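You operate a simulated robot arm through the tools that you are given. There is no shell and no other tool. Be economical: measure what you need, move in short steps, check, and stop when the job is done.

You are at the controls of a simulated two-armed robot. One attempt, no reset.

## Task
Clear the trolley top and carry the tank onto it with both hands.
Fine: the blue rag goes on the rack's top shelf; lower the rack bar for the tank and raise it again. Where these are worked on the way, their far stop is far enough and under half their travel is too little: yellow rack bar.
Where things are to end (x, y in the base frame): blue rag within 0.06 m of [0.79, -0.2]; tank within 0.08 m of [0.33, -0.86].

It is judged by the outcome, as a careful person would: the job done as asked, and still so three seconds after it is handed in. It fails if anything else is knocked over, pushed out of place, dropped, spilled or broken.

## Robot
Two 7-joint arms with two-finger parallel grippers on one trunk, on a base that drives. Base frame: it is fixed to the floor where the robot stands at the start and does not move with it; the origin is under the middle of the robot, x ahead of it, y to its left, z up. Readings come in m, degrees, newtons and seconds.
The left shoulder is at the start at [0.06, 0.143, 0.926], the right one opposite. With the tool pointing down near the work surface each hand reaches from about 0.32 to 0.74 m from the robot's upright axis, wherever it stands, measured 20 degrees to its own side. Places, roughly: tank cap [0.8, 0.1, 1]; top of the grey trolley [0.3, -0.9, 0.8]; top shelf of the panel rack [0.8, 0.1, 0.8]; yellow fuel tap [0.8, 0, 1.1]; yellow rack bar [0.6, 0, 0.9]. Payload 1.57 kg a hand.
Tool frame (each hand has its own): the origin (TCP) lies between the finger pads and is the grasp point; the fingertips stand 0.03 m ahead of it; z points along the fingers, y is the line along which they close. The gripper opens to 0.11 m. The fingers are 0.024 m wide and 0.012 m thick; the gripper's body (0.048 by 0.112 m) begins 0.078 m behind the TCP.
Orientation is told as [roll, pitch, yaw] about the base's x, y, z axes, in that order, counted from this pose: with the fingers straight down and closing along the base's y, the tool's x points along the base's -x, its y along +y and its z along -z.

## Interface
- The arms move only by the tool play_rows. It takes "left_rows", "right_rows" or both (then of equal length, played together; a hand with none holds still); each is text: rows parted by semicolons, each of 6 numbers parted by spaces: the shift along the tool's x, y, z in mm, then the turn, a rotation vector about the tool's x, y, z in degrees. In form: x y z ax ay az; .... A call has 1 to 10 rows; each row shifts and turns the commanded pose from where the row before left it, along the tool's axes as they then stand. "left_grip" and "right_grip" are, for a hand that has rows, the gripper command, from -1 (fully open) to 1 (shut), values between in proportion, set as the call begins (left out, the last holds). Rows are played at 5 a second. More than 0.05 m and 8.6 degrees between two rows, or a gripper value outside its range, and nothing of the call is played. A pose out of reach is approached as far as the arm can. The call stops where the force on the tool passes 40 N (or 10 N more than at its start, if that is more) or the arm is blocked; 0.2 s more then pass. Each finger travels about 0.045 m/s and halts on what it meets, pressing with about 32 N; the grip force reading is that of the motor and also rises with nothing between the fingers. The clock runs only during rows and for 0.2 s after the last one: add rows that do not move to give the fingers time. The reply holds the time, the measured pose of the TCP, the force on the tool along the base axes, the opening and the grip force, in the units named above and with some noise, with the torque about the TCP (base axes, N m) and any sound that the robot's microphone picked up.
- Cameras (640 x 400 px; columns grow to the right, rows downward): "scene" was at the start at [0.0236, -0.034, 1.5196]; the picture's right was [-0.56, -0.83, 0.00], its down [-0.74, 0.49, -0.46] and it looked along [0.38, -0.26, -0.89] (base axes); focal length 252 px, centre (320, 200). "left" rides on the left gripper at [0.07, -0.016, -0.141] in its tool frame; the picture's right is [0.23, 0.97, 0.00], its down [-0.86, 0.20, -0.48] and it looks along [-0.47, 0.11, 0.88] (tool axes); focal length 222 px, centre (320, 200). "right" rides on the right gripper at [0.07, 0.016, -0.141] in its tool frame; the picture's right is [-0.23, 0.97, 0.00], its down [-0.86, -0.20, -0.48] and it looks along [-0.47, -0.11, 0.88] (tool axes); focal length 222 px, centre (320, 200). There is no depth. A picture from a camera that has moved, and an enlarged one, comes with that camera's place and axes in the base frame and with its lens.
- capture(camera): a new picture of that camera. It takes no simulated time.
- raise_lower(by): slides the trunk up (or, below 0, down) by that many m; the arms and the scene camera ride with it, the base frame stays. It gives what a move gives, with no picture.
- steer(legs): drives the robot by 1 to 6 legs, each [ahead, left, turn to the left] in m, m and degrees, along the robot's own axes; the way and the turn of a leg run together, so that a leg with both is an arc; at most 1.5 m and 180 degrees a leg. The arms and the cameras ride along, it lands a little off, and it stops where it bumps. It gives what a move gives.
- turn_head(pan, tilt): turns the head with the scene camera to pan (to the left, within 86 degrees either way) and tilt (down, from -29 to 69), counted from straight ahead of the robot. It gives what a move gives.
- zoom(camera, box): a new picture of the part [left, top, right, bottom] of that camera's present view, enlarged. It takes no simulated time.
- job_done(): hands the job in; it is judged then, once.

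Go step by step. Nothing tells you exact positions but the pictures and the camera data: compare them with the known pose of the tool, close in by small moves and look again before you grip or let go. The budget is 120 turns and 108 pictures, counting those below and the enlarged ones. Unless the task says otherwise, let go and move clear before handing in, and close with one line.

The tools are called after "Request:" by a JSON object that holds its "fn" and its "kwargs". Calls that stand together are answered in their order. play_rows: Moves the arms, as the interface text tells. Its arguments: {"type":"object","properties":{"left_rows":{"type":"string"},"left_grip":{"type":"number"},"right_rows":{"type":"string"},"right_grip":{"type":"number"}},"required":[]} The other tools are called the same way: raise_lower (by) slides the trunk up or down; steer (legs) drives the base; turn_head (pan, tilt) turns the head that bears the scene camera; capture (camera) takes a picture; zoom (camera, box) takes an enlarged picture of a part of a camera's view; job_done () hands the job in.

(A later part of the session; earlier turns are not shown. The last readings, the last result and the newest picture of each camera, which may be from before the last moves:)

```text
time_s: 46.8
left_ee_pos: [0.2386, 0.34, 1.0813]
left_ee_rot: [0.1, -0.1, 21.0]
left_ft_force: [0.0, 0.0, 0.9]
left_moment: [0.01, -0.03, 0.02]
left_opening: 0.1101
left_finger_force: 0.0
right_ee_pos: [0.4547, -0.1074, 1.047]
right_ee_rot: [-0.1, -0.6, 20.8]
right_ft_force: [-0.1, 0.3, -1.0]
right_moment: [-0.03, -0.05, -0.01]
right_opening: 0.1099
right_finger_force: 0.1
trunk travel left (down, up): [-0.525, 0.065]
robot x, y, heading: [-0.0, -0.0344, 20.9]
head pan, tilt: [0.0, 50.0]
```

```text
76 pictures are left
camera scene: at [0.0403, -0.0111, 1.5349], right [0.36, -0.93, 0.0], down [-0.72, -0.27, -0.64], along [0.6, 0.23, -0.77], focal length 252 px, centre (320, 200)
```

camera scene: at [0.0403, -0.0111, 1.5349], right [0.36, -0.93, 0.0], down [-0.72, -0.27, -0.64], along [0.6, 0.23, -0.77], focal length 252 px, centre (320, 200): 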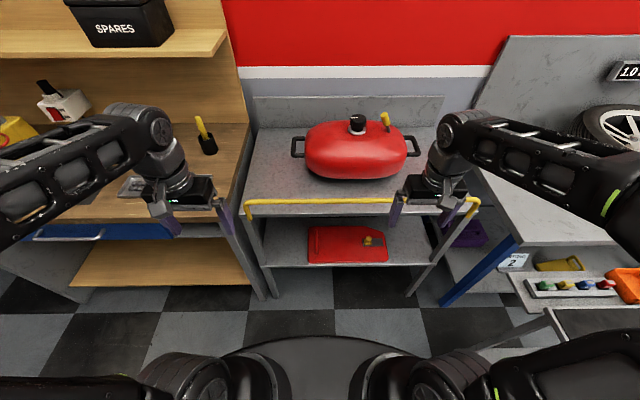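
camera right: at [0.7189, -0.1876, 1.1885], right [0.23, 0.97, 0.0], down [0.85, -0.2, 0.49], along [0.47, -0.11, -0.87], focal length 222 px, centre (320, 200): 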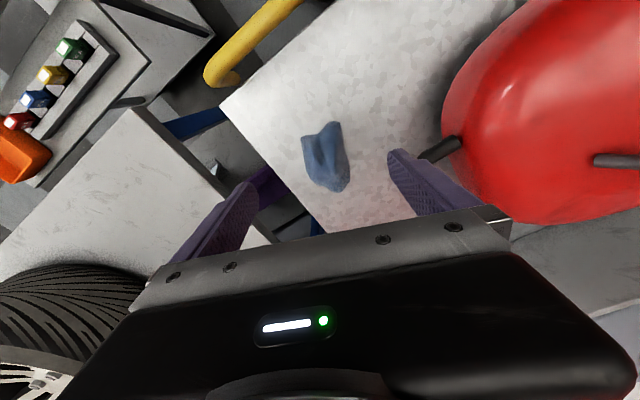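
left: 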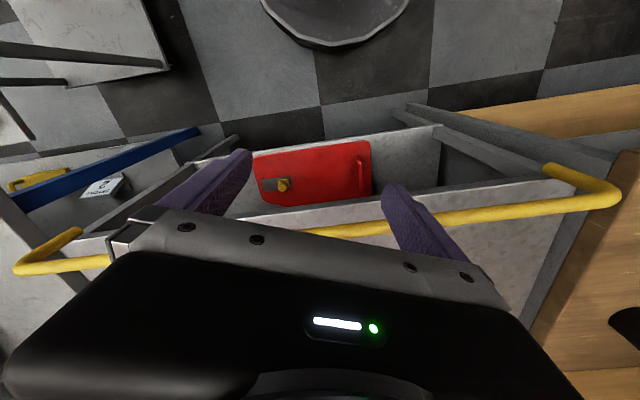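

Now I'm square to the rack. I zoom on the bar and tank.

Request:
{"fn": "zoom", "kwargs": {"camera": "scene", "box": [230, 90, 390, 190]}}

Request:
{"fn": "zoom", "kwargs": {"camera": "scene", "box": [230, 180, 310, 230]}}

Request:
{"fn": "zoom", "kwargs": {"camera": "scene", "box": [360, 90, 520, 240]}}

```text
4.00 times, centred on (310, 140) of scene
camera zoom: at [0.0403, -0.0111, 1.5349], right [0.36, -0.93, 0.0], down [-0.72, -0.27, -0.64], along [0.6, 0.23, -0.77], focal length 1007 px, centre (360, 440)
```

zoom: 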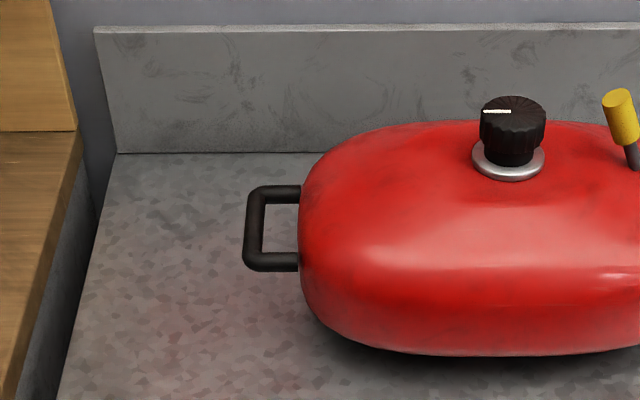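

```text
8.00 times, centred on (270, 205) of scene
camera zoom: at [0.0403, -0.0111, 1.5349], right [0.36, -0.93, 0.0], down [-0.72, -0.27, -0.64], along [0.6, 0.23, -0.77], focal length 2014 px, centre (720, 160)
```

zoom: 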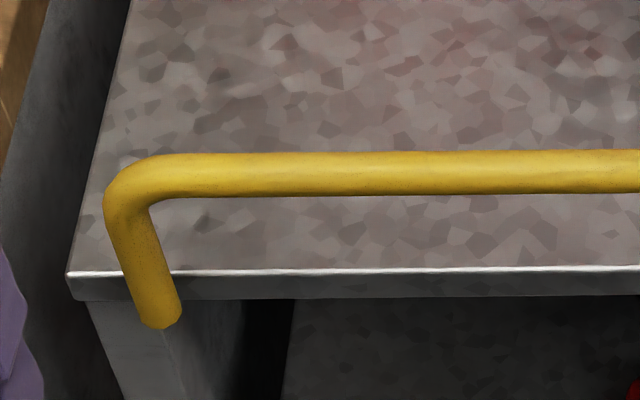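

```text
2.67 times, centred on (440, 165) of scene
camera zoom: at [0.0403, -0.0111, 1.5349], right [0.36, -0.93, 0.0], down [-0.72, -0.27, -0.64], along [0.6, 0.23, -0.77], focal length 671 px, centre (0, 293)
```

zoom: 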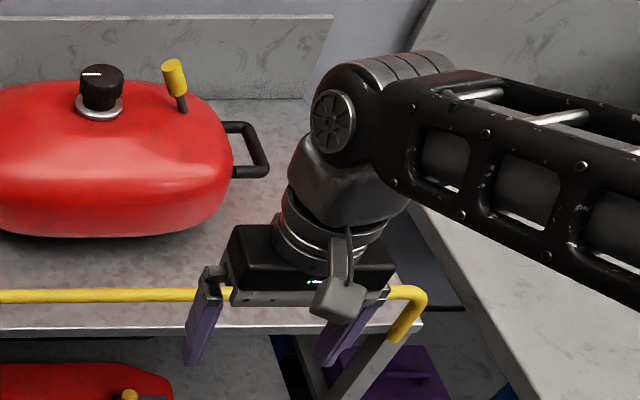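

The bar pivots on two short arms at the front edge ends. I check its height with the wrist cameras.

Request:
{"fn": "capture", "kwargs": {"camera": "left"}}

Request:
{"fn": "capture", "kwargs": {"camera": "right"}}

```text
72 pictures are left
camera left: at [0.179, 0.3005, 1.2205], right [-0.56, 0.83, 0.0], down [0.73, 0.49, 0.48], along [0.4, 0.27, -0.88], focal length 222 px, centre (320, 200)
```

left: 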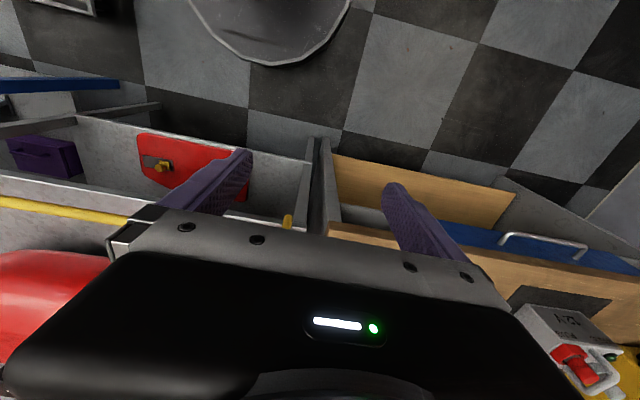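

```text
71 pictures are left
camera right: at [0.3814, -0.1182, 1.1864], right [-0.13, 0.99, 0.0], down [0.87, 0.12, 0.49], along [0.48, 0.07, -0.87], focal length 222 px, centre (320, 200)
```

right: 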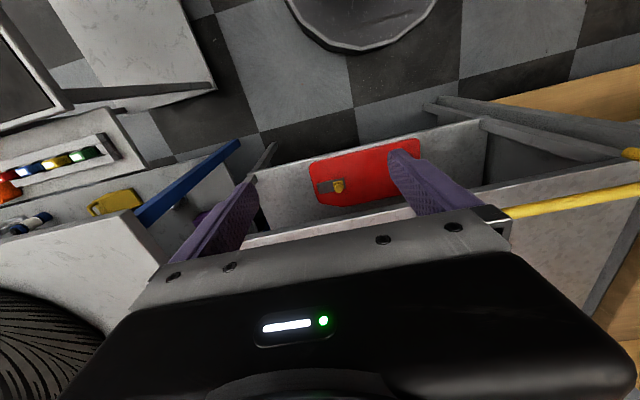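

Bar centre is around z 0.89, running at about n=0.555 m ahead of the base origin. I'll turn the right hand 90° so it can grip the bar from above, first rising clear.

Request:
{"fn": "play_rows", "kwargs": {"right_rows": "0 0 0 0 0 -8.5;0 0 0 0 0 -8.5;0 0 0 0 0 -8.5;0 0 0 0 0 -8.5;0 0 0 0 0 -8.5;0 0 0 0 0 -8.5;0 0 0 0 0 -8.5;0 0 0 0 0 -8.5;0 0 0 0 0 -8.5;0 0 0 0 0 -8.5"}}

Request:
{"fn": "capture", "kwargs": {"camera": "scene"}}

```text
time_s: 49.0
left_ee_pos: [0.2396, 0.3395, 1.08]
left_ee_rot: [0.0, -0.1, 21.0]
left_ft_force: [-0.4, 0.3, 0.5]
left_moment: [0.01, 0.03, 0.02]
left_opening: 0.1101
left_finger_force: 0.0
right_ee_pos: [0.4572, -0.1076, 1.0459]
right_ee_rot: [-0.7, -0.2, 106.1]
right_ft_force: [0.8, 0.8, 0.5]
right_moment: [-0.01, 0.02, 0.02]
right_opening: 0.11
right_finger_force: 0.1
trunk travel left (down, up): [-0.525, 0.065]
robot x, y, heading: [-0.0024, -0.0288, 21.1]
head pan, tilt: [0.0, 50.0]
```

```text
70 pictures are left
camera scene: at [0.0419, -0.0111, 1.5348], right [0.36, -0.93, 0.0], down [-0.72, -0.27, -0.64], along [0.6, 0.23, -0.77], focal length 252 px, centre (320, 200)
```

scene: 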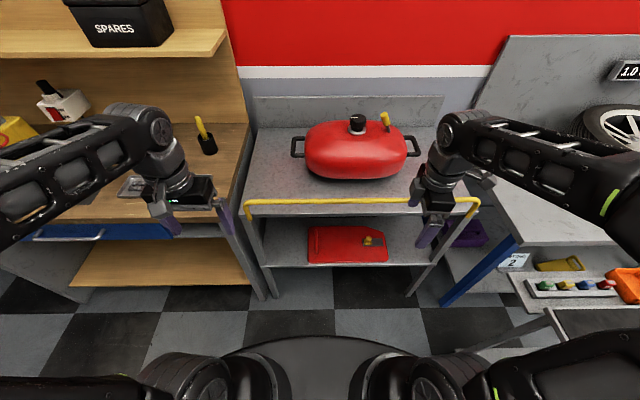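

The rotation works. I move the hand over the bar and look.

Request:
{"fn": "play_rows", "kwargs": {"right_rows": "0 0 0 0 0 -4.9;10 -40 0 0 0 0;10 -40 0 0 0 0;10 -40 0 0 0 0;10 -45 0 0 0 0;0 0 20 0 0 0;0 0 20 0 0 0;0 0 0 0 0 0"}}

Request:
{"fn": "capture", "kwargs": {"camera": "right"}}

Request:
{"fn": "zoom", "kwargs": {"camera": "scene", "box": [340, 120, 500, 220]}}

```text
time_s: 50.8
left_ee_pos: [0.2391, 0.341, 1.0797]
left_ee_rot: [0.0, 0.0, 21.0]
left_ft_force: [0.2, 0.2, -0.6]
left_moment: [-0.03, 0.03, -0.01]
left_opening: 0.1099
left_finger_force: 0.1
right_ee_pos: [0.6242, -0.0862, 1.0066]
right_ee_rot: [-0.6, -0.1, 110.8]
right_ft_force: [-0.3, 0.7, 0.6]
right_moment: [-0.02, 0.0, -0.01]
right_opening: 0.1102
right_finger_force: 0.0
trunk travel left (down, up): [-0.525, 0.065]
robot x, y, heading: [-0.0037, -0.0313, 21.0]
head pan, tilt: [0.0, 50.0]
```

```text
69 pictures are left
camera right: at [0.6313, -0.1587, 1.1476], right [-0.99, -0.13, -0.01], down [-0.12, 0.87, 0.48], along [-0.06, 0.48, -0.88], focal length 222 px, centre (320, 200)
```

right: 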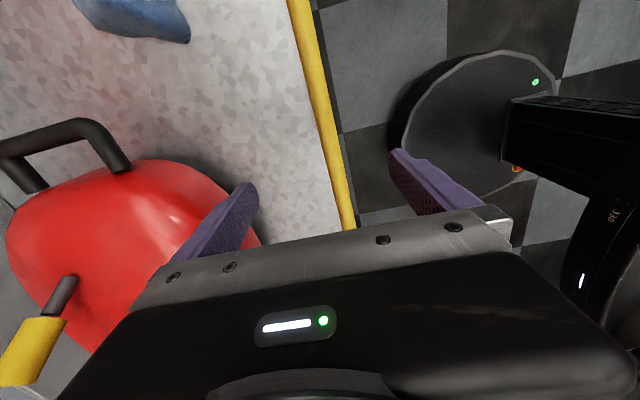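

```text
4.00 times, centred on (420, 170) of scene
camera zoom: at [0.0416, -0.0111, 1.5349], right [0.36, -0.93, 0.0], down [-0.72, -0.27, -0.64], along [0.6, 0.23, -0.77], focal length 1007 px, centre (-80, 320)
```

zoom: 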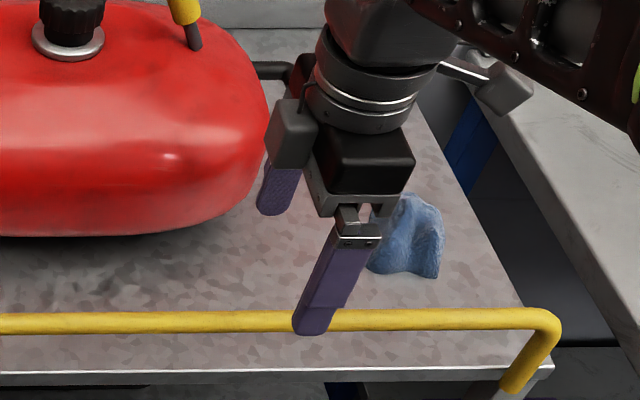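

The bar lies between the fingers, ~14 mm nearer to me than centre. I shift and descend partway.

Request:
{"fn": "play_rows", "kwargs": {"right_rows": "0 14 0 0 0 0;0 0 30 0 0 0;0 0 30 0 0 0;0 0 20 0 0 0;0 0 0 0 0 0"}}

Request:
{"fn": "capture", "kwargs": {"camera": "right"}}

Request:
{"fn": "zoom", "kwargs": {"camera": "scene", "box": [340, 120, 500, 220]}}

```text
time_s: 52.0
left_ee_pos: [0.2398, 0.34, 1.0801]
left_ee_rot: [0.0, 0.1, 20.9]
left_ft_force: [0.0, -1.0, -0.1]
left_moment: [0.0, 0.02, 0.04]
left_opening: 0.11
left_finger_force: 0.0
right_ee_pos: [0.6121, -0.091, 0.9264]
right_ee_rot: [-0.7, 0.1, 110.7]
right_ft_force: [0.3, -0.2, 0.2]
right_moment: [0.01, 0.03, -0.02]
right_opening: 0.11
right_finger_force: 0.0
trunk travel left (down, up): [-0.525, 0.065]
robot x, y, heading: [-0.0023, -0.0291, 21.0]
head pan, tilt: [0.0, 50.0]
```

```text
67 pictures are left
camera right: at [0.619, -0.163, 1.0671], right [-0.99, -0.13, -0.01], down [-0.12, 0.87, 0.48], along [-0.06, 0.48, -0.88], focal length 222 px, centre (320, 200)
```

right: 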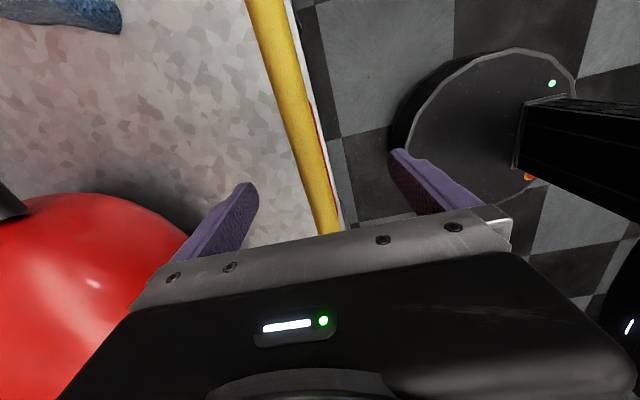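

```text
4.00 times, centred on (420, 170) of scene
camera zoom: at [0.0417, -0.0111, 1.5348], right [0.36, -0.93, 0.0], down [-0.72, -0.27, -0.64], along [0.6, 0.23, -0.77], focal length 1007 px, centre (-80, 320)
```

zoom: 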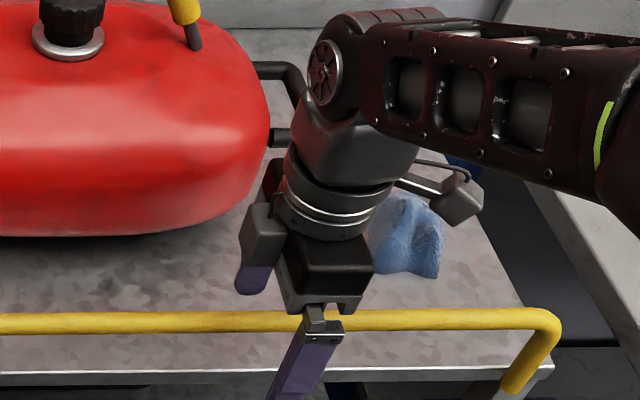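

The bar is centred between the fingers. I go 18 mm lower and close on it.

Request:
{"fn": "play_rows", "kwargs": {"right_rows": "0 0 9 0 0 0;0 0 9 0 0 0;0 0 0 0 0 0"}}

Request:
{"fn": "play_rows", "kwargs": {"right_rows": "0 0 0 0 0 0;0 0 0 0 0 0;0 0 0 0 0 0;0 0 0 0 0 0;0 0 0 0 0 0;0 0 0 0 0 0;0 0 0 0 0 0", "right_grip": 1}}

Request:
{"fn": "zoom", "kwargs": {"camera": "scene", "box": [340, 120, 500, 220]}}

```text
time_s: 52.8
left_ee_pos: [0.2395, 0.34, 1.0799]
left_ee_rot: [0.0, 0.0, 20.9]
left_ft_force: [-1.0, 0.8, -0.2]
left_moment: [0.03, 0.03, -0.01]
left_opening: 0.1102
left_finger_force: 0.1
right_ee_pos: [0.6119, -0.0911, 0.9083]
right_ee_rot: [-0.6, -0.1, 110.8]
right_ft_force: [-0.2, 0.2, 1.3]
right_moment: [0.0, 0.0, 0.03]
right_opening: 0.1099
right_finger_force: 0.0
trunk travel left (down, up): [-0.525, 0.065]
robot x, y, heading: [-0.0042, -0.0286, 21.0]
head pan, tilt: [0.0, 50.0]
```

```text
time_s: 54.4
left_ee_pos: [0.2403, 0.3398, 1.0794]
left_ee_rot: [0.0, -0.1, 20.9]
left_ft_force: [-0.6, -0.3, 0.6]
left_moment: [-0.02, -0.02, 0.0]
left_opening: 0.1099
left_finger_force: 0.0
right_ee_pos: [0.6133, -0.091, 0.9088]
right_ee_rot: [-0.5, 0.0, 110.7]
right_ft_force: [0.7, -0.9, 0.0]
right_moment: [0.05, 0.01, 0.67]
right_opening: 0.0179
right_finger_force: 28.9
trunk travel left (down, up): [-0.525, 0.065]
robot x, y, heading: [-0.0016, -0.0304, 20.7]
head pan, tilt: [0.0, 50.0]
```

```text
4.00 times, centred on (420, 170) of scene
camera zoom: at [0.042, -0.0112, 1.5348], right [0.36, -0.93, 0.0], down [-0.72, -0.27, -0.64], along [0.6, 0.23, -0.77], focal length 1007 px, centre (-80, 320)
```

zoom: 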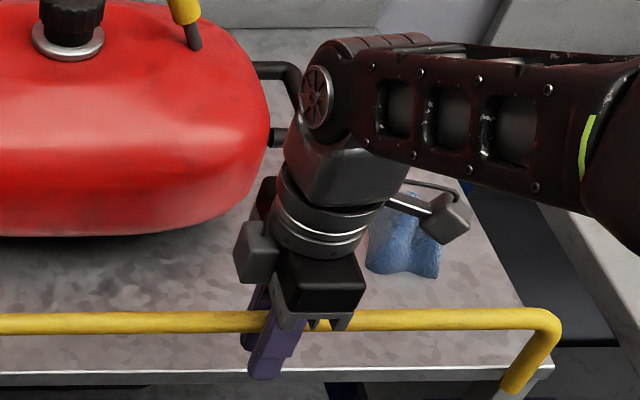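

The bar is gripped. I pull gently toward me and watch the forces.

Request:
{"fn": "play_rows", "kwargs": {"right_rows": "0 8 0 0 0 0;0 8 0 0 0 0;0 0 0 0 0 0"}}

```text
time_s: 55.1
left_ee_pos: [0.2398, 0.3401, 1.0799]
left_ee_rot: [0.0, 0.0, 20.9]
left_ft_force: [-0.7, 0.9, -0.6]
left_moment: [-0.04, -0.05, 0.0]
left_opening: 0.1102
left_finger_force: 0.1
right_ee_pos: [0.5979, -0.0972, 0.9087]
right_ee_rot: [-0.7, 0.0, 110.7]
right_ft_force: [5.3, 1.5, 1.1]
right_moment: [-0.43, -0.32, 0.83]
right_opening: 0.0176
right_finger_force: 32.5
trunk travel left (down, up): [-0.525, 0.065]
robot x, y, heading: [-0.0041, -0.0289, 20.8]
head pan, tilt: [0.0, 50.0]
```

It moves freely. I continue along an arc outward and down.

Request:
{"fn": "play_rows", "kwargs": {"right_rows": "0 10 1 0 0 0;0 10 2 0 0 0;0 10 4 0 0 0;0 0 0 0 0 0"}}

Request:
{"fn": "zoom", "kwargs": {"camera": "scene", "box": [230, 140, 490, 240]}}

```text
time_s: 56.1
left_ee_pos: [0.2393, 0.3396, 1.0812]
left_ee_rot: [0.0, 0.2, 21.0]
left_ft_force: [0.3, 0.0, 0.4]
left_moment: [-0.01, 0.04, -0.01]
left_opening: 0.11
left_finger_force: 0.1
right_ee_pos: [0.5707, -0.1083, 0.9011]
right_ee_rot: [-0.5, -0.1, 110.7]
right_ft_force: [7.5, 0.0, -7.6]
right_moment: [-0.22, -0.18, 0.76]
right_opening: 0.0179
right_finger_force: 32.1
trunk travel left (down, up): [-0.525, 0.065]
robot x, y, heading: [-0.0007, -0.0306, 20.8]
head pan, tilt: [0.0, 50.0]
```

```text
2.46 times, centred on (360, 190) of scene
camera zoom: at [0.0437, -0.0111, 1.5347], right [0.36, -0.93, 0.0], down [-0.72, -0.27, -0.64], along [0.6, 0.23, -0.77], focal length 620 px, centre (222, 225)
```

zoom: 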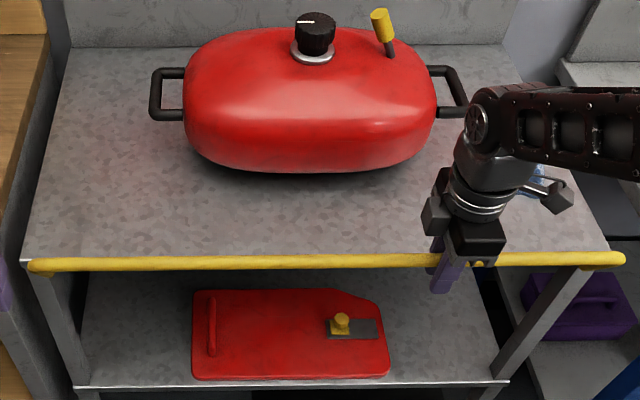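

The bar follows. I continue outward with more downward.

Request:
{"fn": "play_rows", "kwargs": {"right_rows": "0 7 6 0 0 0;0 8 7 0 0 0;0 7 8 0 0 0;0 0 0 0 0 0"}}

Request:
{"fn": "play_rows", "kwargs": {"right_rows": "0 5 9 0 0 0;0 4 9 0 0 0;0 3 10 0 0 0;0 0 0 0 0 0"}}

Request:
{"fn": "zoom", "kwargs": {"camera": "scene", "box": [230, 140, 490, 240]}}

```text
time_s: 57.1
left_ee_pos: [0.239, 0.3383, 1.0791]
left_ee_rot: [0.0, 0.0, 20.9]
left_ft_force: [-0.3, -0.1, 0.7]
left_moment: [-0.02, 0.01, 0.05]
left_opening: 0.1097
left_finger_force: 0.1
right_ee_pos: [0.5489, -0.1167, 0.8793]
right_ee_rot: [-0.5, 0.0, 110.7]
right_ft_force: [4.4, -6.6, 2.6]
right_moment: [-0.32, -0.37, 0.75]
right_opening: 0.0175
right_finger_force: 32.5
trunk travel left (down, up): [-0.525, 0.065]
robot x, y, heading: [-0.0036, -0.0312, 20.7]
head pan, tilt: [0.0, 50.0]
```

```text
time_s: 58.1
left_ee_pos: [0.2375, 0.3381, 1.0817]
left_ee_rot: [0.0, -0.1, 20.8]
left_ft_force: [0.5, 1.1, 0.7]
left_moment: [-0.04, 0.0, 0.01]
left_opening: 0.11
left_finger_force: 0.0
right_ee_pos: [0.5346, -0.1213, 0.8524]
right_ee_rot: [-0.4, -0.1, 110.7]
right_ft_force: [-15.8, -16.6, 6.3]
right_moment: [0.14, -0.44, 0.81]
right_opening: 0.0179
right_finger_force: 32.5
trunk travel left (down, up): [-0.525, 0.065]
robot x, y, heading: [-0.0036, -0.0326, 20.6]
head pan, tilt: [0.0, 50.0]
```

```text
2.46 times, centred on (360, 190) of scene
camera zoom: at [0.0391, -0.0131, 1.5349], right [0.36, -0.93, 0.0], down [-0.71, -0.27, -0.64], along [0.6, 0.23, -0.76], focal length 620 px, centre (222, 225)
```

zoom: 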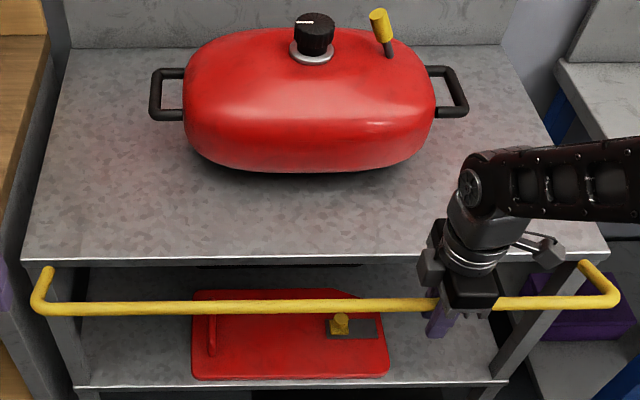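

The bar wants a bit more outward. I correct and continue.

Request:
{"fn": "play_rows", "kwargs": {"right_rows": "2 6 2 0 0 0;0 3 8 0 0 0;0 0 0 0 0 0"}}

Request:
{"fn": "play_rows", "kwargs": {"right_rows": "0 2 9 0 0 0;0 0 9 0 0 0;0 0 0 0 0 0"}}

Request:
{"fn": "zoom", "kwargs": {"camera": "scene", "box": [230, 140, 490, 240]}}

```text
time_s: 59.0
left_ee_pos: [0.2399, 0.3404, 1.08]
left_ee_rot: [0.1, 0.0, 20.9]
left_ft_force: [1.3, -0.8, -0.1]
left_moment: [-0.01, -0.02, 0.0]
left_opening: 0.11
left_finger_force: 0.0
right_ee_pos: [0.5333, -0.1229, 0.8426]
right_ee_rot: [-0.7, 0.0, 110.8]
right_ft_force: [5.3, 0.8, 1.4]
right_moment: [-0.15, -0.21, 0.79]
right_opening: 0.0176
right_finger_force: 32.5
trunk travel left (down, up): [-0.525, 0.065]
robot x, y, heading: [-0.0029, -0.0295, 21.1]
head pan, tilt: [0.0, 50.0]
```

```text
time_s: 59.8
left_ee_pos: [0.239, 0.3414, 1.0785]
left_ee_rot: [0.0, 0.0, 20.9]
left_ft_force: [-0.1, 0.0, 0.0]
left_moment: [0.02, 0.01, 0.01]
left_opening: 0.1101
left_finger_force: 0.0
right_ee_pos: [0.5281, -0.1237, 0.8232]
right_ee_rot: [-0.6, -0.1, 110.7]
right_ft_force: [5.5, 4.0, 1.2]
right_moment: [-0.26, -0.13, 0.8]
right_opening: 0.0179
right_finger_force: 32.4
trunk travel left (down, up): [-0.525, 0.065]
robot x, y, heading: [-0.0043, -0.0276, 21.0]
head pan, tilt: [0.0, 50.0]
```

```text
2.46 times, centred on (360, 190) of scene
camera zoom: at [0.0424, -0.0105, 1.5348], right [0.36, -0.93, 0.0], down [-0.72, -0.27, -0.64], along [0.6, 0.23, -0.77], focal length 620 px, centre (222, 225)
```

zoom: 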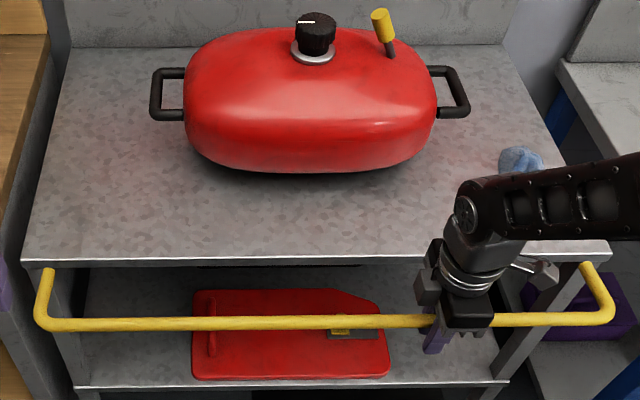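

The bar's path fits a circle: pivot at n≈0.535, z≈0.823, radius 0.086; it's now at horizontal. I continue down gently to see if there's a stop.

Request:
{"fn": "play_rows", "kwargs": {"right_rows": "0 0 8 0 0 0;0 -2 8 0 0 0;0 0 0 0 0 0"}}

Request:
{"fn": "play_rows", "kwargs": {"right_rows": "0 -4 8 0 0 0;0 -5 7 0 0 0;0 0 0 0 0 0"}}

Request:
{"fn": "zoom", "kwargs": {"camera": "scene", "box": [230, 140, 490, 240]}}

```text
time_s: 60.5
left_ee_pos: [0.2395, 0.341, 1.0806]
left_ee_rot: [0.0, 0.1, 20.8]
left_ft_force: [-0.2, -0.2, -0.8]
left_moment: [0.04, 0.02, -0.01]
left_opening: 0.11
left_finger_force: 0.0
right_ee_pos: [0.5284, -0.1239, 0.8078]
right_ee_rot: [-0.3, -0.1, 110.8]
right_ft_force: [-8.4, 4.5, -0.3]
right_moment: [-0.38, -0.41, 0.77]
right_opening: 0.0175
right_finger_force: 32.1
trunk travel left (down, up): [-0.525, 0.065]
robot x, y, heading: [-0.0017, -0.0282, 20.9]
head pan, tilt: [0.0, 50.0]
```

```text
time_s: 61.4
left_ee_pos: [0.238, 0.3405, 1.0806]
left_ee_rot: [0.0, -0.1, 20.8]
left_ft_force: [1.2, -0.2, 0.1]
left_moment: [0.01, -0.04, 0.02]
left_opening: 0.1099
left_finger_force: 0.0
right_ee_pos: [0.5306, -0.1232, 0.7923]
right_ee_rot: [0.5, -0.1, 110.8]
right_ft_force: [-9.3, -3.2, 10.8]
right_moment: [-0.05, -0.04, 0.8]
right_opening: 0.0179
right_finger_force: 32.3
trunk travel left (down, up): [-0.525, 0.065]
robot x, y, heading: [-0.0021, -0.0296, 20.6]
head pan, tilt: [0.0, 50.0]
stopped in row 3 (right hand): the force on the tool passed its limit at 40 N (the readings are from after the stop); the commanded pose is now the measured one
```

```text
2.46 times, centred on (360, 190) of scene
camera zoom: at [0.0394, -0.0112, 1.5353], right [0.36, -0.93, 0.0], down [-0.72, -0.27, -0.64], along [0.6, 0.23, -0.77], focal length 620 px, centre (222, 225)
```

zoom: 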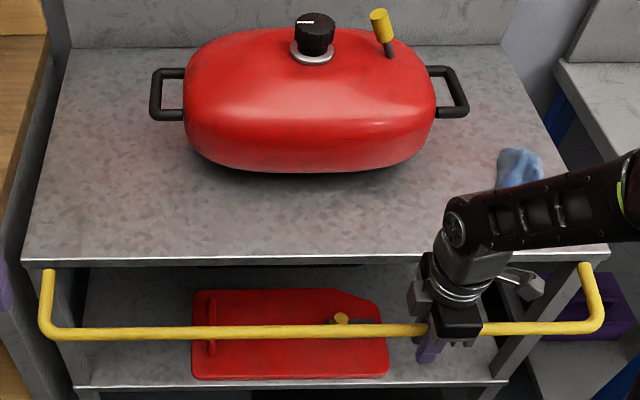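

It met resistance ~20° below horizontal, likely the stop. One small further nudge to confirm.

Request:
{"fn": "play_rows", "kwargs": {"right_rows": "0 1 2 0 0 0;0 -1 4 0 0 0;0 -1 3 0 0 0;0 0 0 0 0 0"}}

```text
time_s: 62.4
left_ee_pos: [0.2363, 0.3396, 1.0808]
left_ee_rot: [0.0, -0.2, 20.8]
left_ft_force: [0.1, -0.7, 0.2]
left_moment: [0.0, -0.01, 0.0]
left_opening: 0.1099
left_finger_force: 0.1
right_ee_pos: [0.5313, -0.1233, 0.7833]
right_ee_rot: [0.5, -0.1, 110.7]
right_ft_force: [-16.5, -6.5, 21.5]
right_moment: [0.03, -0.57, 0.78]
right_opening: 0.0181
right_finger_force: 32.3
trunk travel left (down, up): [-0.525, 0.065]
robot x, y, heading: [-0.0018, -0.0316, 21.0]
head pan, tilt: [0.0, 50.0]
```

The force rises against a stop. I release the bar and lift the hand straight up.

Request:
{"fn": "play_rows", "kwargs": {"right_rows": "0 0 0 0 0 0;0 0 0 0 0 0;0 0 0 0 0 0", "right_grip": -0.2}}

Request:
{"fn": "play_rows", "kwargs": {"right_rows": "0 0 -20 0 0 0;0 0 -40 0 0 0;0 0 -45 0 0 0;0 0 -45 0 0 0;0 0 -45 0 0 0;0 0 -45 0 0 0;0 0 0 0 0 0"}}

Request:
{"fn": "capture", "kwargs": {"camera": "scene"}}

```text
time_s: 63.2
left_ee_pos: [0.2389, 0.3394, 1.0789]
left_ee_rot: [0.0, 0.0, 20.8]
left_ft_force: [-0.3, 0.0, 0.0]
left_moment: [0.01, -0.03, 0.0]
left_opening: 0.1101
left_finger_force: 0.1
right_ee_pos: [0.5338, -0.1222, 0.7805]
right_ee_rot: [0.4, 0.0, 110.7]
right_ft_force: [0.8, -0.2, 0.3]
right_moment: [0.0, 0.03, -0.02]
right_opening: 0.0659
right_finger_force: 0.1
trunk travel left (down, up): [-0.525, 0.065]
robot x, y, heading: [-0.0023, -0.0299, 20.7]
head pan, tilt: [0.0, 50.0]
```

```text
time_s: 64.8
left_ee_pos: [0.2395, 0.3402, 1.0793]
left_ee_rot: [0.1, -0.1, 20.8]
left_ft_force: [0.5, -0.2, 0.2]
left_moment: [-0.01, 0.01, 0.0]
left_opening: 0.1101
left_finger_force: 0.1
right_ee_pos: [0.536, -0.1214, 1.0207]
right_ee_rot: [0.4, -0.1, 110.6]
right_ft_force: [-0.9, 0.2, 0.4]
right_moment: [-0.03, -0.05, 0.04]
right_opening: 0.0663
right_finger_force: 0.1
trunk travel left (down, up): [-0.525, 0.065]
robot x, y, heading: [-0.003, -0.026, 20.7]
head pan, tilt: [0.0, 50.0]
```

```text
60 pictures are left
camera scene: at [0.0416, -0.0113, 1.5348], right [0.36, -0.93, 0.0], down [-0.72, -0.27, -0.64], along [0.6, 0.23, -0.77], focal length 252 px, centre (320, 200)
```

scene: 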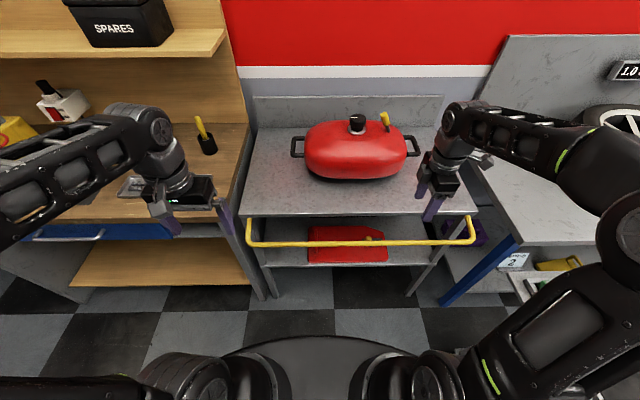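

The bar stays down. Now I turn the right hand back and raise it, then reposition the robot centred in front of the tank.

Request:
{"fn": "play_rows", "kwargs": {"right_rows": "0 0 0 0 0 8.5;0 0 0 0 0 8.5;0 0 0 0 0 8.5;0 0 0 0 0 8.5;0 0 0 0 0 8.5;0 0 0 0 0 8.5;0 0 0 0 0 8.5;0 0 0 0 0 8.5;0 0 0 0 0 8.5;0 0 0 0 0 8.5", "right_grip": -1}}

Request:
{"fn": "play_rows", "kwargs": {"right_rows": "0 0 -20 0 0 5.0;0 0 -20 0 0 0;0 0 0 0 0 0"}}

Request:
{"fn": "steer", "kwargs": {"legs": [[0.08, -0.13, 0.3]]}}

Request:
{"fn": "capture", "kwargs": {"camera": "scene"}}

```text
time_s: 67.0
left_ee_pos: [0.2399, 0.3395, 1.0806]
left_ee_rot: [0.1, 0.0, 20.8]
left_ft_force: [0.2, -0.7, 0.0]
left_moment: [0.03, -0.03, 0.0]
left_opening: 0.1099
left_finger_force: 0.0
right_ee_pos: [0.5366, -0.1224, 1.0205]
right_ee_rot: [0.1, 0.4, 25.6]
right_ft_force: [-0.4, -1.0, -0.3]
right_moment: [0.0, -0.01, 0.01]
right_opening: 0.1099
right_finger_force: 0.1
trunk travel left (down, up): [-0.525, 0.065]
robot x, y, heading: [-0.0038, -0.028, 20.7]
head pan, tilt: [0.0, 50.0]
```

```text
time_s: 67.8
left_ee_pos: [0.2392, 0.3396, 1.0802]
left_ee_rot: [0.0, 0.0, 20.9]
left_ft_force: [0.1, 0.4, -0.2]
left_moment: [-0.01, -0.02, 0.01]
left_opening: 0.11
left_finger_force: 0.0
right_ee_pos: [0.5361, -0.1221, 1.0614]
right_ee_rot: [0.1, 0.4, 20.7]
right_ft_force: [0.4, 0.4, 0.2]
right_moment: [0.0, 0.0, 0.0]
right_opening: 0.1097
right_finger_force: 0.1
trunk travel left (down, up): [-0.525, 0.065]
robot x, y, heading: [-0.0063, -0.0305, 20.7]
head pan, tilt: [0.0, 50.0]
```

```text
time_s: 69.2
left_ee_pos: [0.3598, 0.2486, 1.0797]
left_ee_rot: [0.1, 0.0, 21.2]
left_ft_force: [-0.6, -1.5, -0.5]
left_moment: [0.02, 0.04, 0.02]
left_opening: 0.11
left_finger_force: 0.0
right_ee_pos: [0.6593, -0.2135, 1.0599]
right_ee_rot: [0.1, 0.4, 21.1]
right_ft_force: [-0.3, -0.3, 0.0]
right_moment: [0.0, 0.04, 0.0]
right_opening: 0.1096
right_finger_force: 0.0
trunk travel left (down, up): [-0.525, 0.065]
robot x, y, heading: [0.1176, -0.1205, 21.1]
head pan, tilt: [0.0, 50.0]
```

```text
59 pictures are left
camera scene: at [0.164, -0.1047, 1.5348], right [0.36, -0.93, 0.0], down [-0.72, -0.28, -0.64], along [0.6, 0.23, -0.77], focal length 252 px, centre (320, 200)
```

scene: 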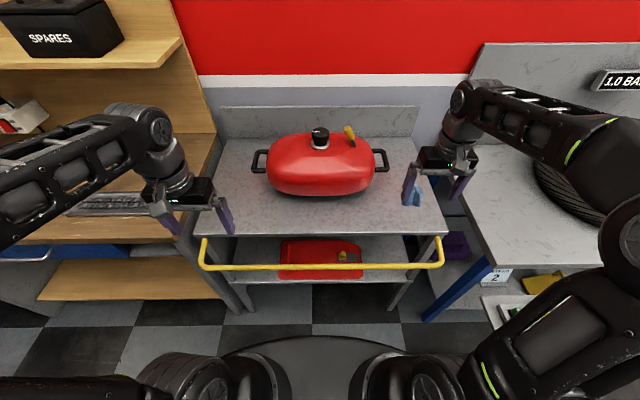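

The tank is centred ahead. I zoom to triangulate the handles.

Request:
{"fn": "zoom", "kwargs": {"camera": "scene", "box": [240, 110, 400, 210]}}

```text
4.00 times, centred on (320, 160) of scene
camera zoom: at [0.164, -0.1047, 1.5348], right [0.36, -0.93, 0.0], down [-0.72, -0.28, -0.64], along [0.6, 0.23, -0.77], focal length 1007 px, centre (320, 360)
```

zoom: 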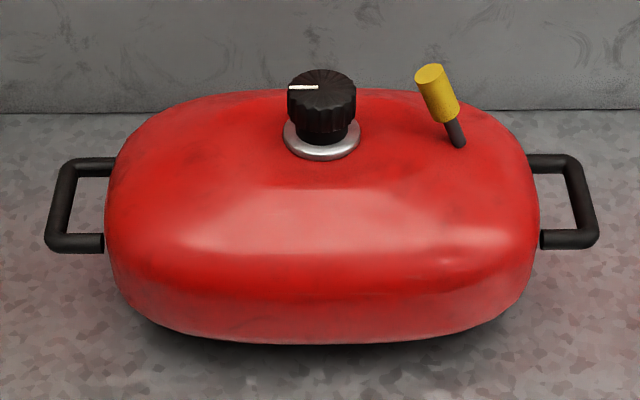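

Handles are at z≈0.956, 0.715 m ahead, ±0.224 m lateral. I set both hands symmetrically with a small opening and drive 13 cm closer.

Request:
{"fn": "play_rows", "kwargs": {"left_rows": "-40 -10 0 0 0 0;-40 -10 0 0 0 0;-40 -12 20 0 0 0;0 0 0 0 0 0", "right_rows": "0 20 0 0 0 0;0 20 0 0 0 0;0 16 0 0 0 0;0 0 0 0 0 0", "left_grip": 0.4, "right_grip": 0.4}}

Request:
{"fn": "steer", "kwargs": {"legs": [[0.13, 0, 0]]}}

Request:
{"fn": "capture", "kwargs": {"camera": "left"}}

Request:
{"fn": "capture", "kwargs": {"camera": "right"}}

Request:
{"fn": "capture", "kwargs": {"camera": "scene"}}

```text
time_s: 70.2
left_ee_pos: [0.4814, 0.2611, 1.0606]
left_ee_rot: [-0.1, -0.1, 21.1]
left_ft_force: [0.4, 0.0, 0.3]
left_moment: [0.0, -0.02, 0.0]
left_opening: 0.0329
left_finger_force: 0.1
right_ee_pos: [0.6369, -0.1599, 1.0611]
right_ee_rot: [0.0, 0.3, 20.9]
right_ft_force: [0.1, -0.6, 0.0]
right_moment: [0.0, -0.02, 0.03]
right_opening: 0.0329
right_finger_force: 0.1
trunk travel left (down, up): [-0.525, 0.065]
robot x, y, heading: [0.1187, -0.1241, 21.0]
head pan, tilt: [0.0, 50.0]
```

```text
time_s: 71.4
left_ee_pos: [0.6049, 0.3093, 1.0587]
left_ee_rot: [-0.1, 0.1, 21.1]
left_ft_force: [0.1, 0.5, 0.7]
left_moment: [-0.02, 0.06, -0.02]
left_opening: 0.0329
left_finger_force: 0.1
right_ee_pos: [0.7597, -0.1131, 1.0601]
right_ee_rot: [0.1, 0.6, 20.9]
right_ft_force: [0.8, 0.6, -0.5]
right_moment: [-0.05, 0.02, 0.0]
right_opening: 0.0331
right_finger_force: 0.0
trunk travel left (down, up): [-0.525, 0.065]
robot x, y, heading: [0.2399, -0.0769, 21.1]
head pan, tilt: [0.0, 50.0]
```

```text
57 pictures are left
camera left: at [0.5458, 0.2686, 1.1988], right [-0.56, 0.83, 0.0], down [0.73, 0.49, 0.48], along [0.39, 0.27, -0.88], focal length 222 px, centre (320, 200)
```

left: 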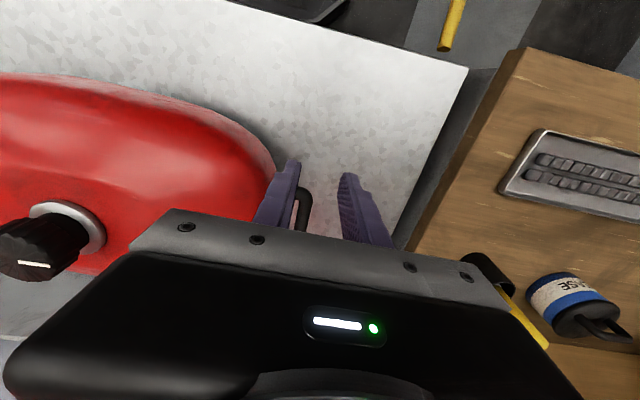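

```text
56 pictures are left
camera right: at [0.6895, -0.1225, 1.2023], right [-0.14, 0.99, 0.0], down [0.87, 0.12, 0.47], along [0.47, 0.06, -0.88], focal length 222 px, centre (320, 200)
```

right: 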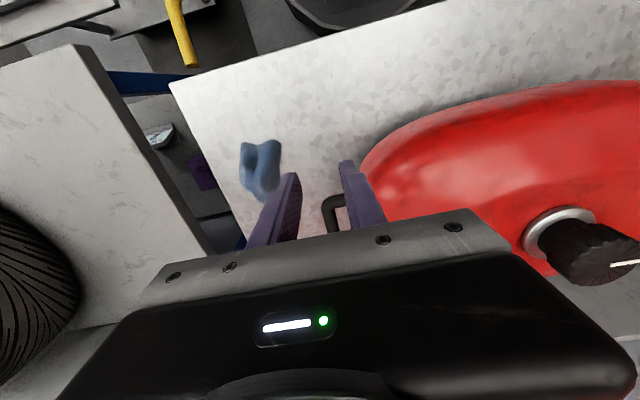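

```text
55 pictures are left
camera scene: at [0.2857, -0.0562, 1.5347], right [0.36, -0.93, 0.0], down [-0.72, -0.28, -0.64], along [0.6, 0.23, -0.77], focal length 252 px, centre (320, 200)
```

scene: 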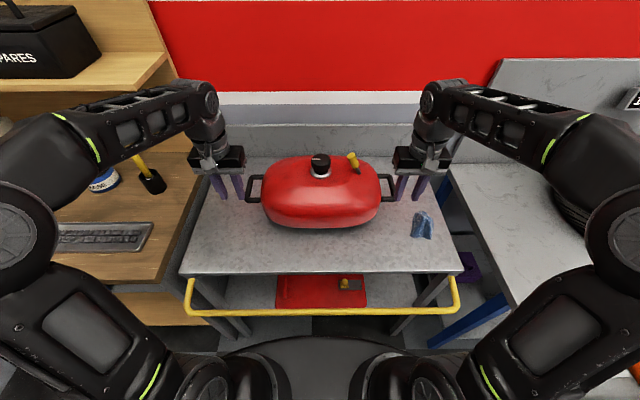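

Estimates agree: left handle at lateral +0.069, right at -0.381 (abs), n 0.782. I move both hands forward above the handles.

Request:
{"fn": "play_rows", "kwargs": {"left_rows": "-35 -1 0 0 0 0;-36 -1 0 0 0 0;-35 -1 0 0 0 0;0 0 0 0 0 0", "right_rows": "-38 -1 0 0 0 0;-38 -1 0 0 0 0;-37 -1 0 0 0 0;0 0 0 0 0 0"}}

Request:
{"fn": "capture", "kwargs": {"camera": "left"}}

Request:
{"fn": "capture", "kwargs": {"camera": "right"}}

Request:
{"fn": "zoom", "kwargs": {"camera": "scene", "box": [180, 100, 460, 240]}}

```text
time_s: 72.4
left_ee_pos: [0.7039, 0.3426, 1.0593]
left_ee_rot: [0.0, -0.2, 21.1]
left_ft_force: [-0.6, -0.5, -0.4]
left_moment: [0.0, -0.01, -0.01]
left_opening: 0.0329
left_finger_force: 0.0
right_ee_pos: [0.8608, -0.077, 1.0588]
right_ee_rot: [0.4, 0.7, 20.9]
right_ft_force: [-0.1, -0.7, -0.8]
right_moment: [0.03, -0.05, 0.04]
right_opening: 0.033
right_finger_force: 0.0
right hand out of reach, approached as far as the arm can: row 3
trunk travel left (down, up): [-0.525, 0.065]
robot x, y, heading: [0.2424, -0.0801, 21.1]
head pan, tilt: [0.0, 50.0]
```

```text
54 pictures are left
camera left: at [0.6436, 0.3021, 1.2], right [-0.56, 0.83, 0.0], down [0.72, 0.49, 0.48], along [0.4, 0.27, -0.88], focal length 222 px, centre (320, 200)
```

left: 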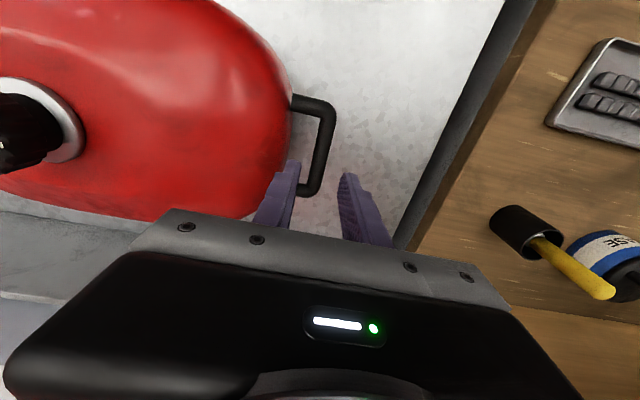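

```text
53 pictures are left
camera right: at [0.7895, -0.0871, 1.2001], right [-0.14, 0.99, 0.0], down [0.88, 0.12, 0.47], along [0.46, 0.07, -0.88], focal length 222 px, centre (320, 200)
```

right: 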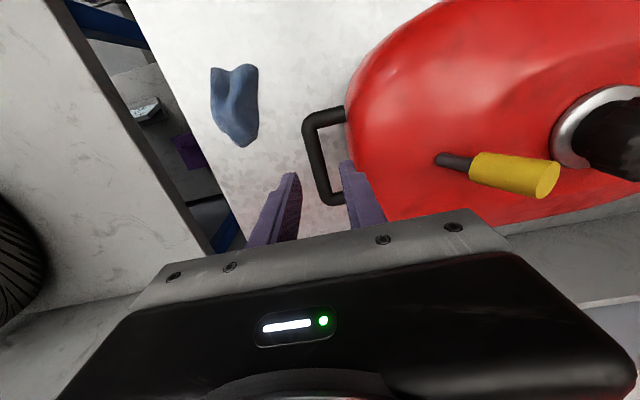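

```text
2.29 times, centred on (320, 170) of scene
camera zoom: at [0.2828, -0.0579, 1.535], right [0.36, -0.93, 0.0], down [-0.71, -0.28, -0.64], along [0.6, 0.23, -0.77], focal length 576 px, centre (320, 269)
```

zoom: 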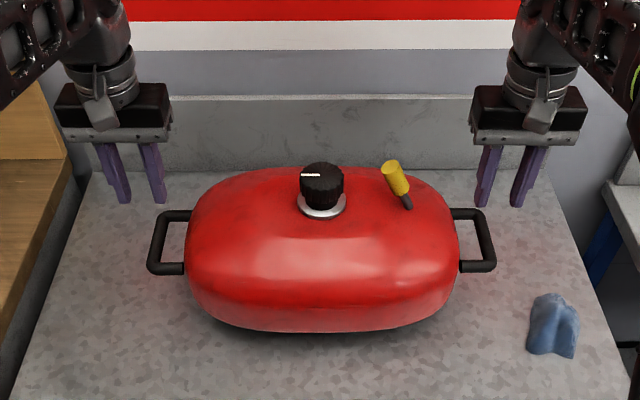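

Both handles line up under the hands within ~4 mm. I correct laterally and descend to just above the handles.

Request:
{"fn": "play_rows", "kwargs": {"left_rows": "0 3 15 0 0 0;0 0 20 0 0 0;0 0 15 0 0 0;0 0 0 0 0 0", "right_rows": "0 -3 15 0 0 0;0 0 20 0 0 0;0 0 15 0 0 0;0 0 0 0 0 0"}}

Request:
{"fn": "zoom", "kwargs": {"camera": "left", "box": [220, 60, 420, 260]}}

Request:
{"fn": "zoom", "kwargs": {"camera": "right", "box": [220, 60, 420, 260]}}

```text
time_s: 73.4
left_ee_pos: [0.7014, 0.3469, 1.0083]
left_ee_rot: [0.1, 0.0, 21.1]
left_ft_force: [-0.3, -0.1, 1.0]
left_moment: [0.0, -0.02, 0.0]
left_opening: 0.033
left_finger_force: 0.1
right_ee_pos: [0.8667, -0.078, 1.0105]
right_ee_rot: [0.0, 0.4, 21.1]
right_ft_force: [-0.3, -0.5, 0.3]
right_moment: [-0.02, -0.01, -0.01]
right_opening: 0.0331
right_finger_force: 0.1
trunk travel left (down, up): [-0.525, 0.065]
robot x, y, heading: [0.2384, -0.0746, 21.1]
head pan, tilt: [0.0, 50.0]
```

```text
2.00 times, centred on (320, 160) of left
camera zoom: at [0.6435, 0.3062, 1.1487], right [-0.56, 0.83, 0.0], down [0.73, 0.49, 0.48], along [0.4, 0.27, -0.88], focal length 444 px, centre (320, 280)
```

zoom: 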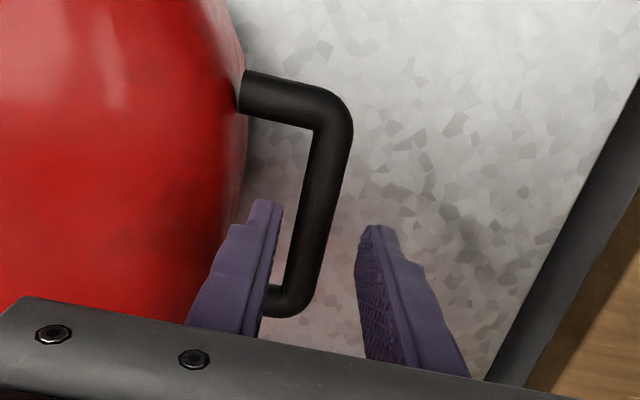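

```text
2.00 times, centred on (320, 160) of right
camera zoom: at [0.7957, -0.0883, 1.1518], right [-0.14, 0.99, 0.0], down [0.87, 0.12, 0.47], along [0.47, 0.06, -0.88], focal length 444 px, centre (320, 280)
```

zoom: 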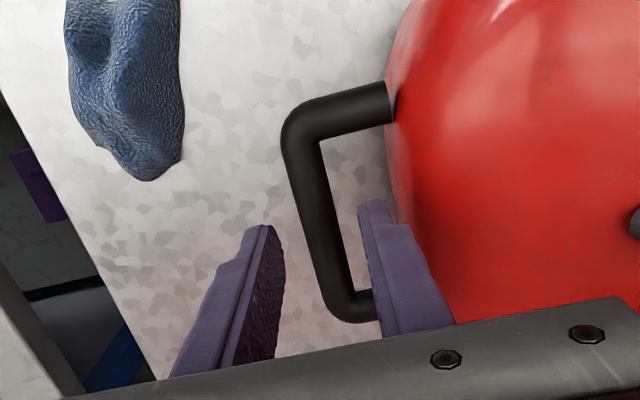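

Both bars are centred between the fingers. I shift the left hand back 8 mm and descend to handle height.

Request:
{"fn": "play_rows", "kwargs": {"left_rows": "8 0 10 0 0 0;0 0 15 0 0 0;0 0 15 0 0 0;0 0 10 0 0 0;0 0 0 0 0 0", "right_rows": "0 0 10 0 0 0;0 0 15 0 0 0;0 0 15 0 0 0;0 0 10 0 0 0;0 0 0 0 0 0"}}

Request:
{"fn": "zoom", "kwargs": {"camera": "left", "box": [220, 60, 420, 260]}}

Request:
{"fn": "zoom", "kwargs": {"camera": "right", "box": [220, 60, 420, 260]}}

Request:
{"fn": "zoom", "kwargs": {"camera": "scene", "box": [180, 100, 460, 240]}}

```text
time_s: 74.6
left_ee_pos: [0.6957, 0.3435, 0.9579]
left_ee_rot: [0.0, 0.0, 21.1]
left_ft_force: [0.1, -0.4, -0.3]
left_moment: [0.0, 0.0, 0.01]
left_opening: 0.0331
left_finger_force: 0.0
right_ee_pos: [0.8676, -0.078, 0.9593]
right_ee_rot: [0.0, 0.5, 21.0]
right_ft_force: [-0.3, 0.7, -0.2]
right_moment: [-0.01, 0.01, -0.02]
right_opening: 0.033
right_finger_force: 0.1
trunk travel left (down, up): [-0.525, 0.065]
robot x, y, heading: [0.2429, -0.0707, 21.1]
head pan, tilt: [0.0, 50.0]
```

```text
2.00 times, centred on (320, 160) of left
camera zoom: at [0.6363, 0.3034, 1.0988], right [-0.56, 0.83, 0.0], down [0.73, 0.49, 0.48], along [0.4, 0.27, -0.88], focal length 444 px, centre (320, 280)
```

zoom: 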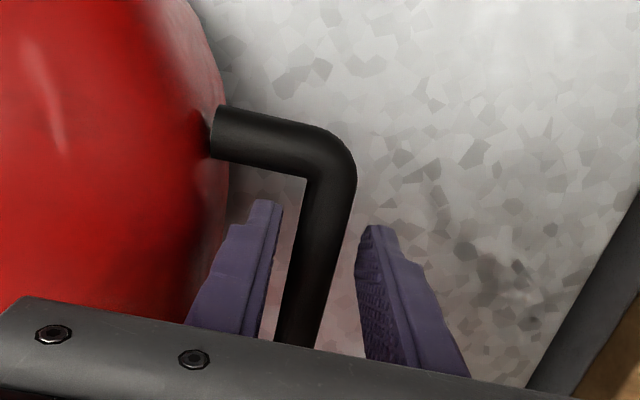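

```text
2.00 times, centred on (320, 160) of right
camera zoom: at [0.7953, -0.0889, 1.1018], right [-0.14, 0.99, 0.0], down [0.87, 0.12, 0.47], along [0.47, 0.06, -0.88], focal length 444 px, centre (320, 280)
```

zoom: 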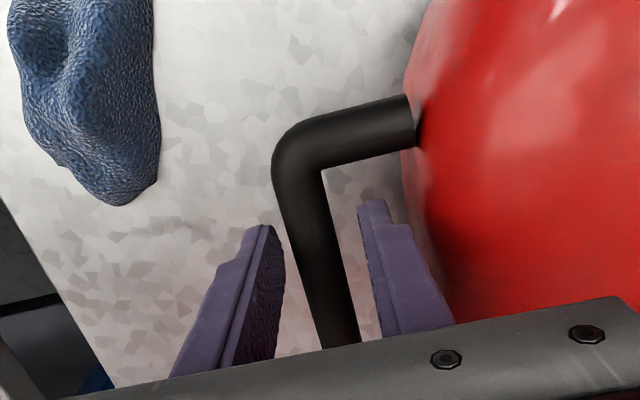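

```text
2.29 times, centred on (320, 170) of scene
camera zoom: at [0.2838, -0.0569, 1.5348], right [0.36, -0.93, 0.0], down [-0.71, -0.28, -0.64], along [0.6, 0.23, -0.77], focal length 576 px, centre (320, 269)
```

zoom: 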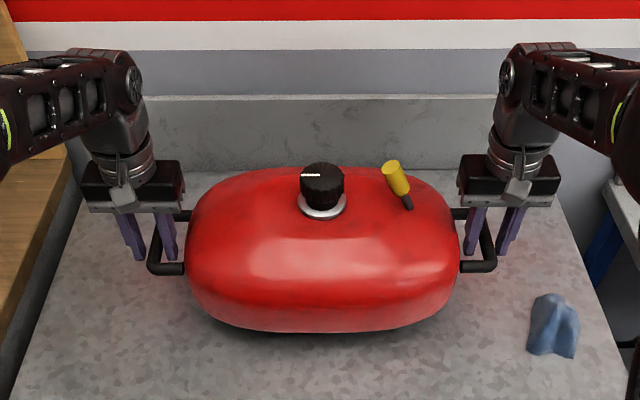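

Handles are between the fingers at TCP height. I close both grippers.

Request:
{"fn": "play_rows", "kwargs": {"left_rows": "0 0 0 0 0 0;0 0 0 0 0 0;0 0 0 0 0 0;0 0 0 0 0 0", "right_rows": "0 0 0 0 0 0;0 0 0 0 0 0;0 0 0 0 0 0;0 0 0 0 0 0", "left_grip": 1, "right_grip": 1}}

Request:
{"fn": "zoom", "kwargs": {"camera": "scene", "box": [180, 100, 460, 240]}}

```text
time_s: 75.6
left_ee_pos: [0.696, 0.3436, 0.9565]
left_ee_rot: [0.0, 0.0, 21.1]
left_ft_force: [2.5, 0.9, -0.3]
left_moment: [-0.03, 0.09, 0.55]
left_opening: 0.0172
left_finger_force: 32.1
right_ee_pos: [0.8673, -0.079, 0.9609]
right_ee_rot: [0.1, 0.2, 21.1]
right_ft_force: [-0.9, -4.1, 0.4]
right_moment: [0.0, -0.14, 0.6]
right_opening: 0.0178
right_finger_force: 32.7
trunk travel left (down, up): [-0.525, 0.065]
robot x, y, heading: [0.2401, -0.0767, 21.0]
head pan, tilt: [0.0, 50.0]
```

```text
2.29 times, centred on (320, 170) of scene
camera zoom: at [0.2842, -0.0572, 1.5348], right [0.36, -0.93, 0.0], down [-0.71, -0.28, -0.64], along [0.6, 0.23, -0.77], focal length 576 px, centre (320, 269)
```

zoom: 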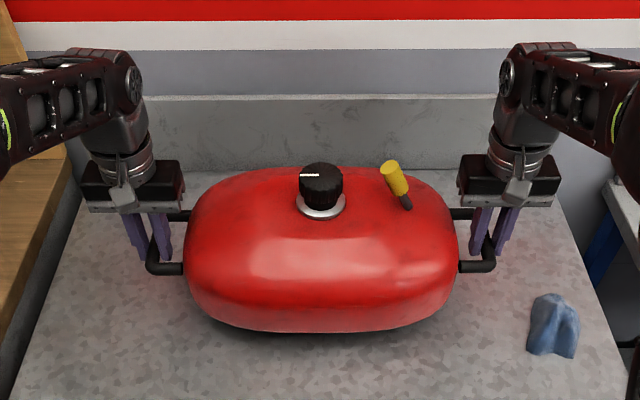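

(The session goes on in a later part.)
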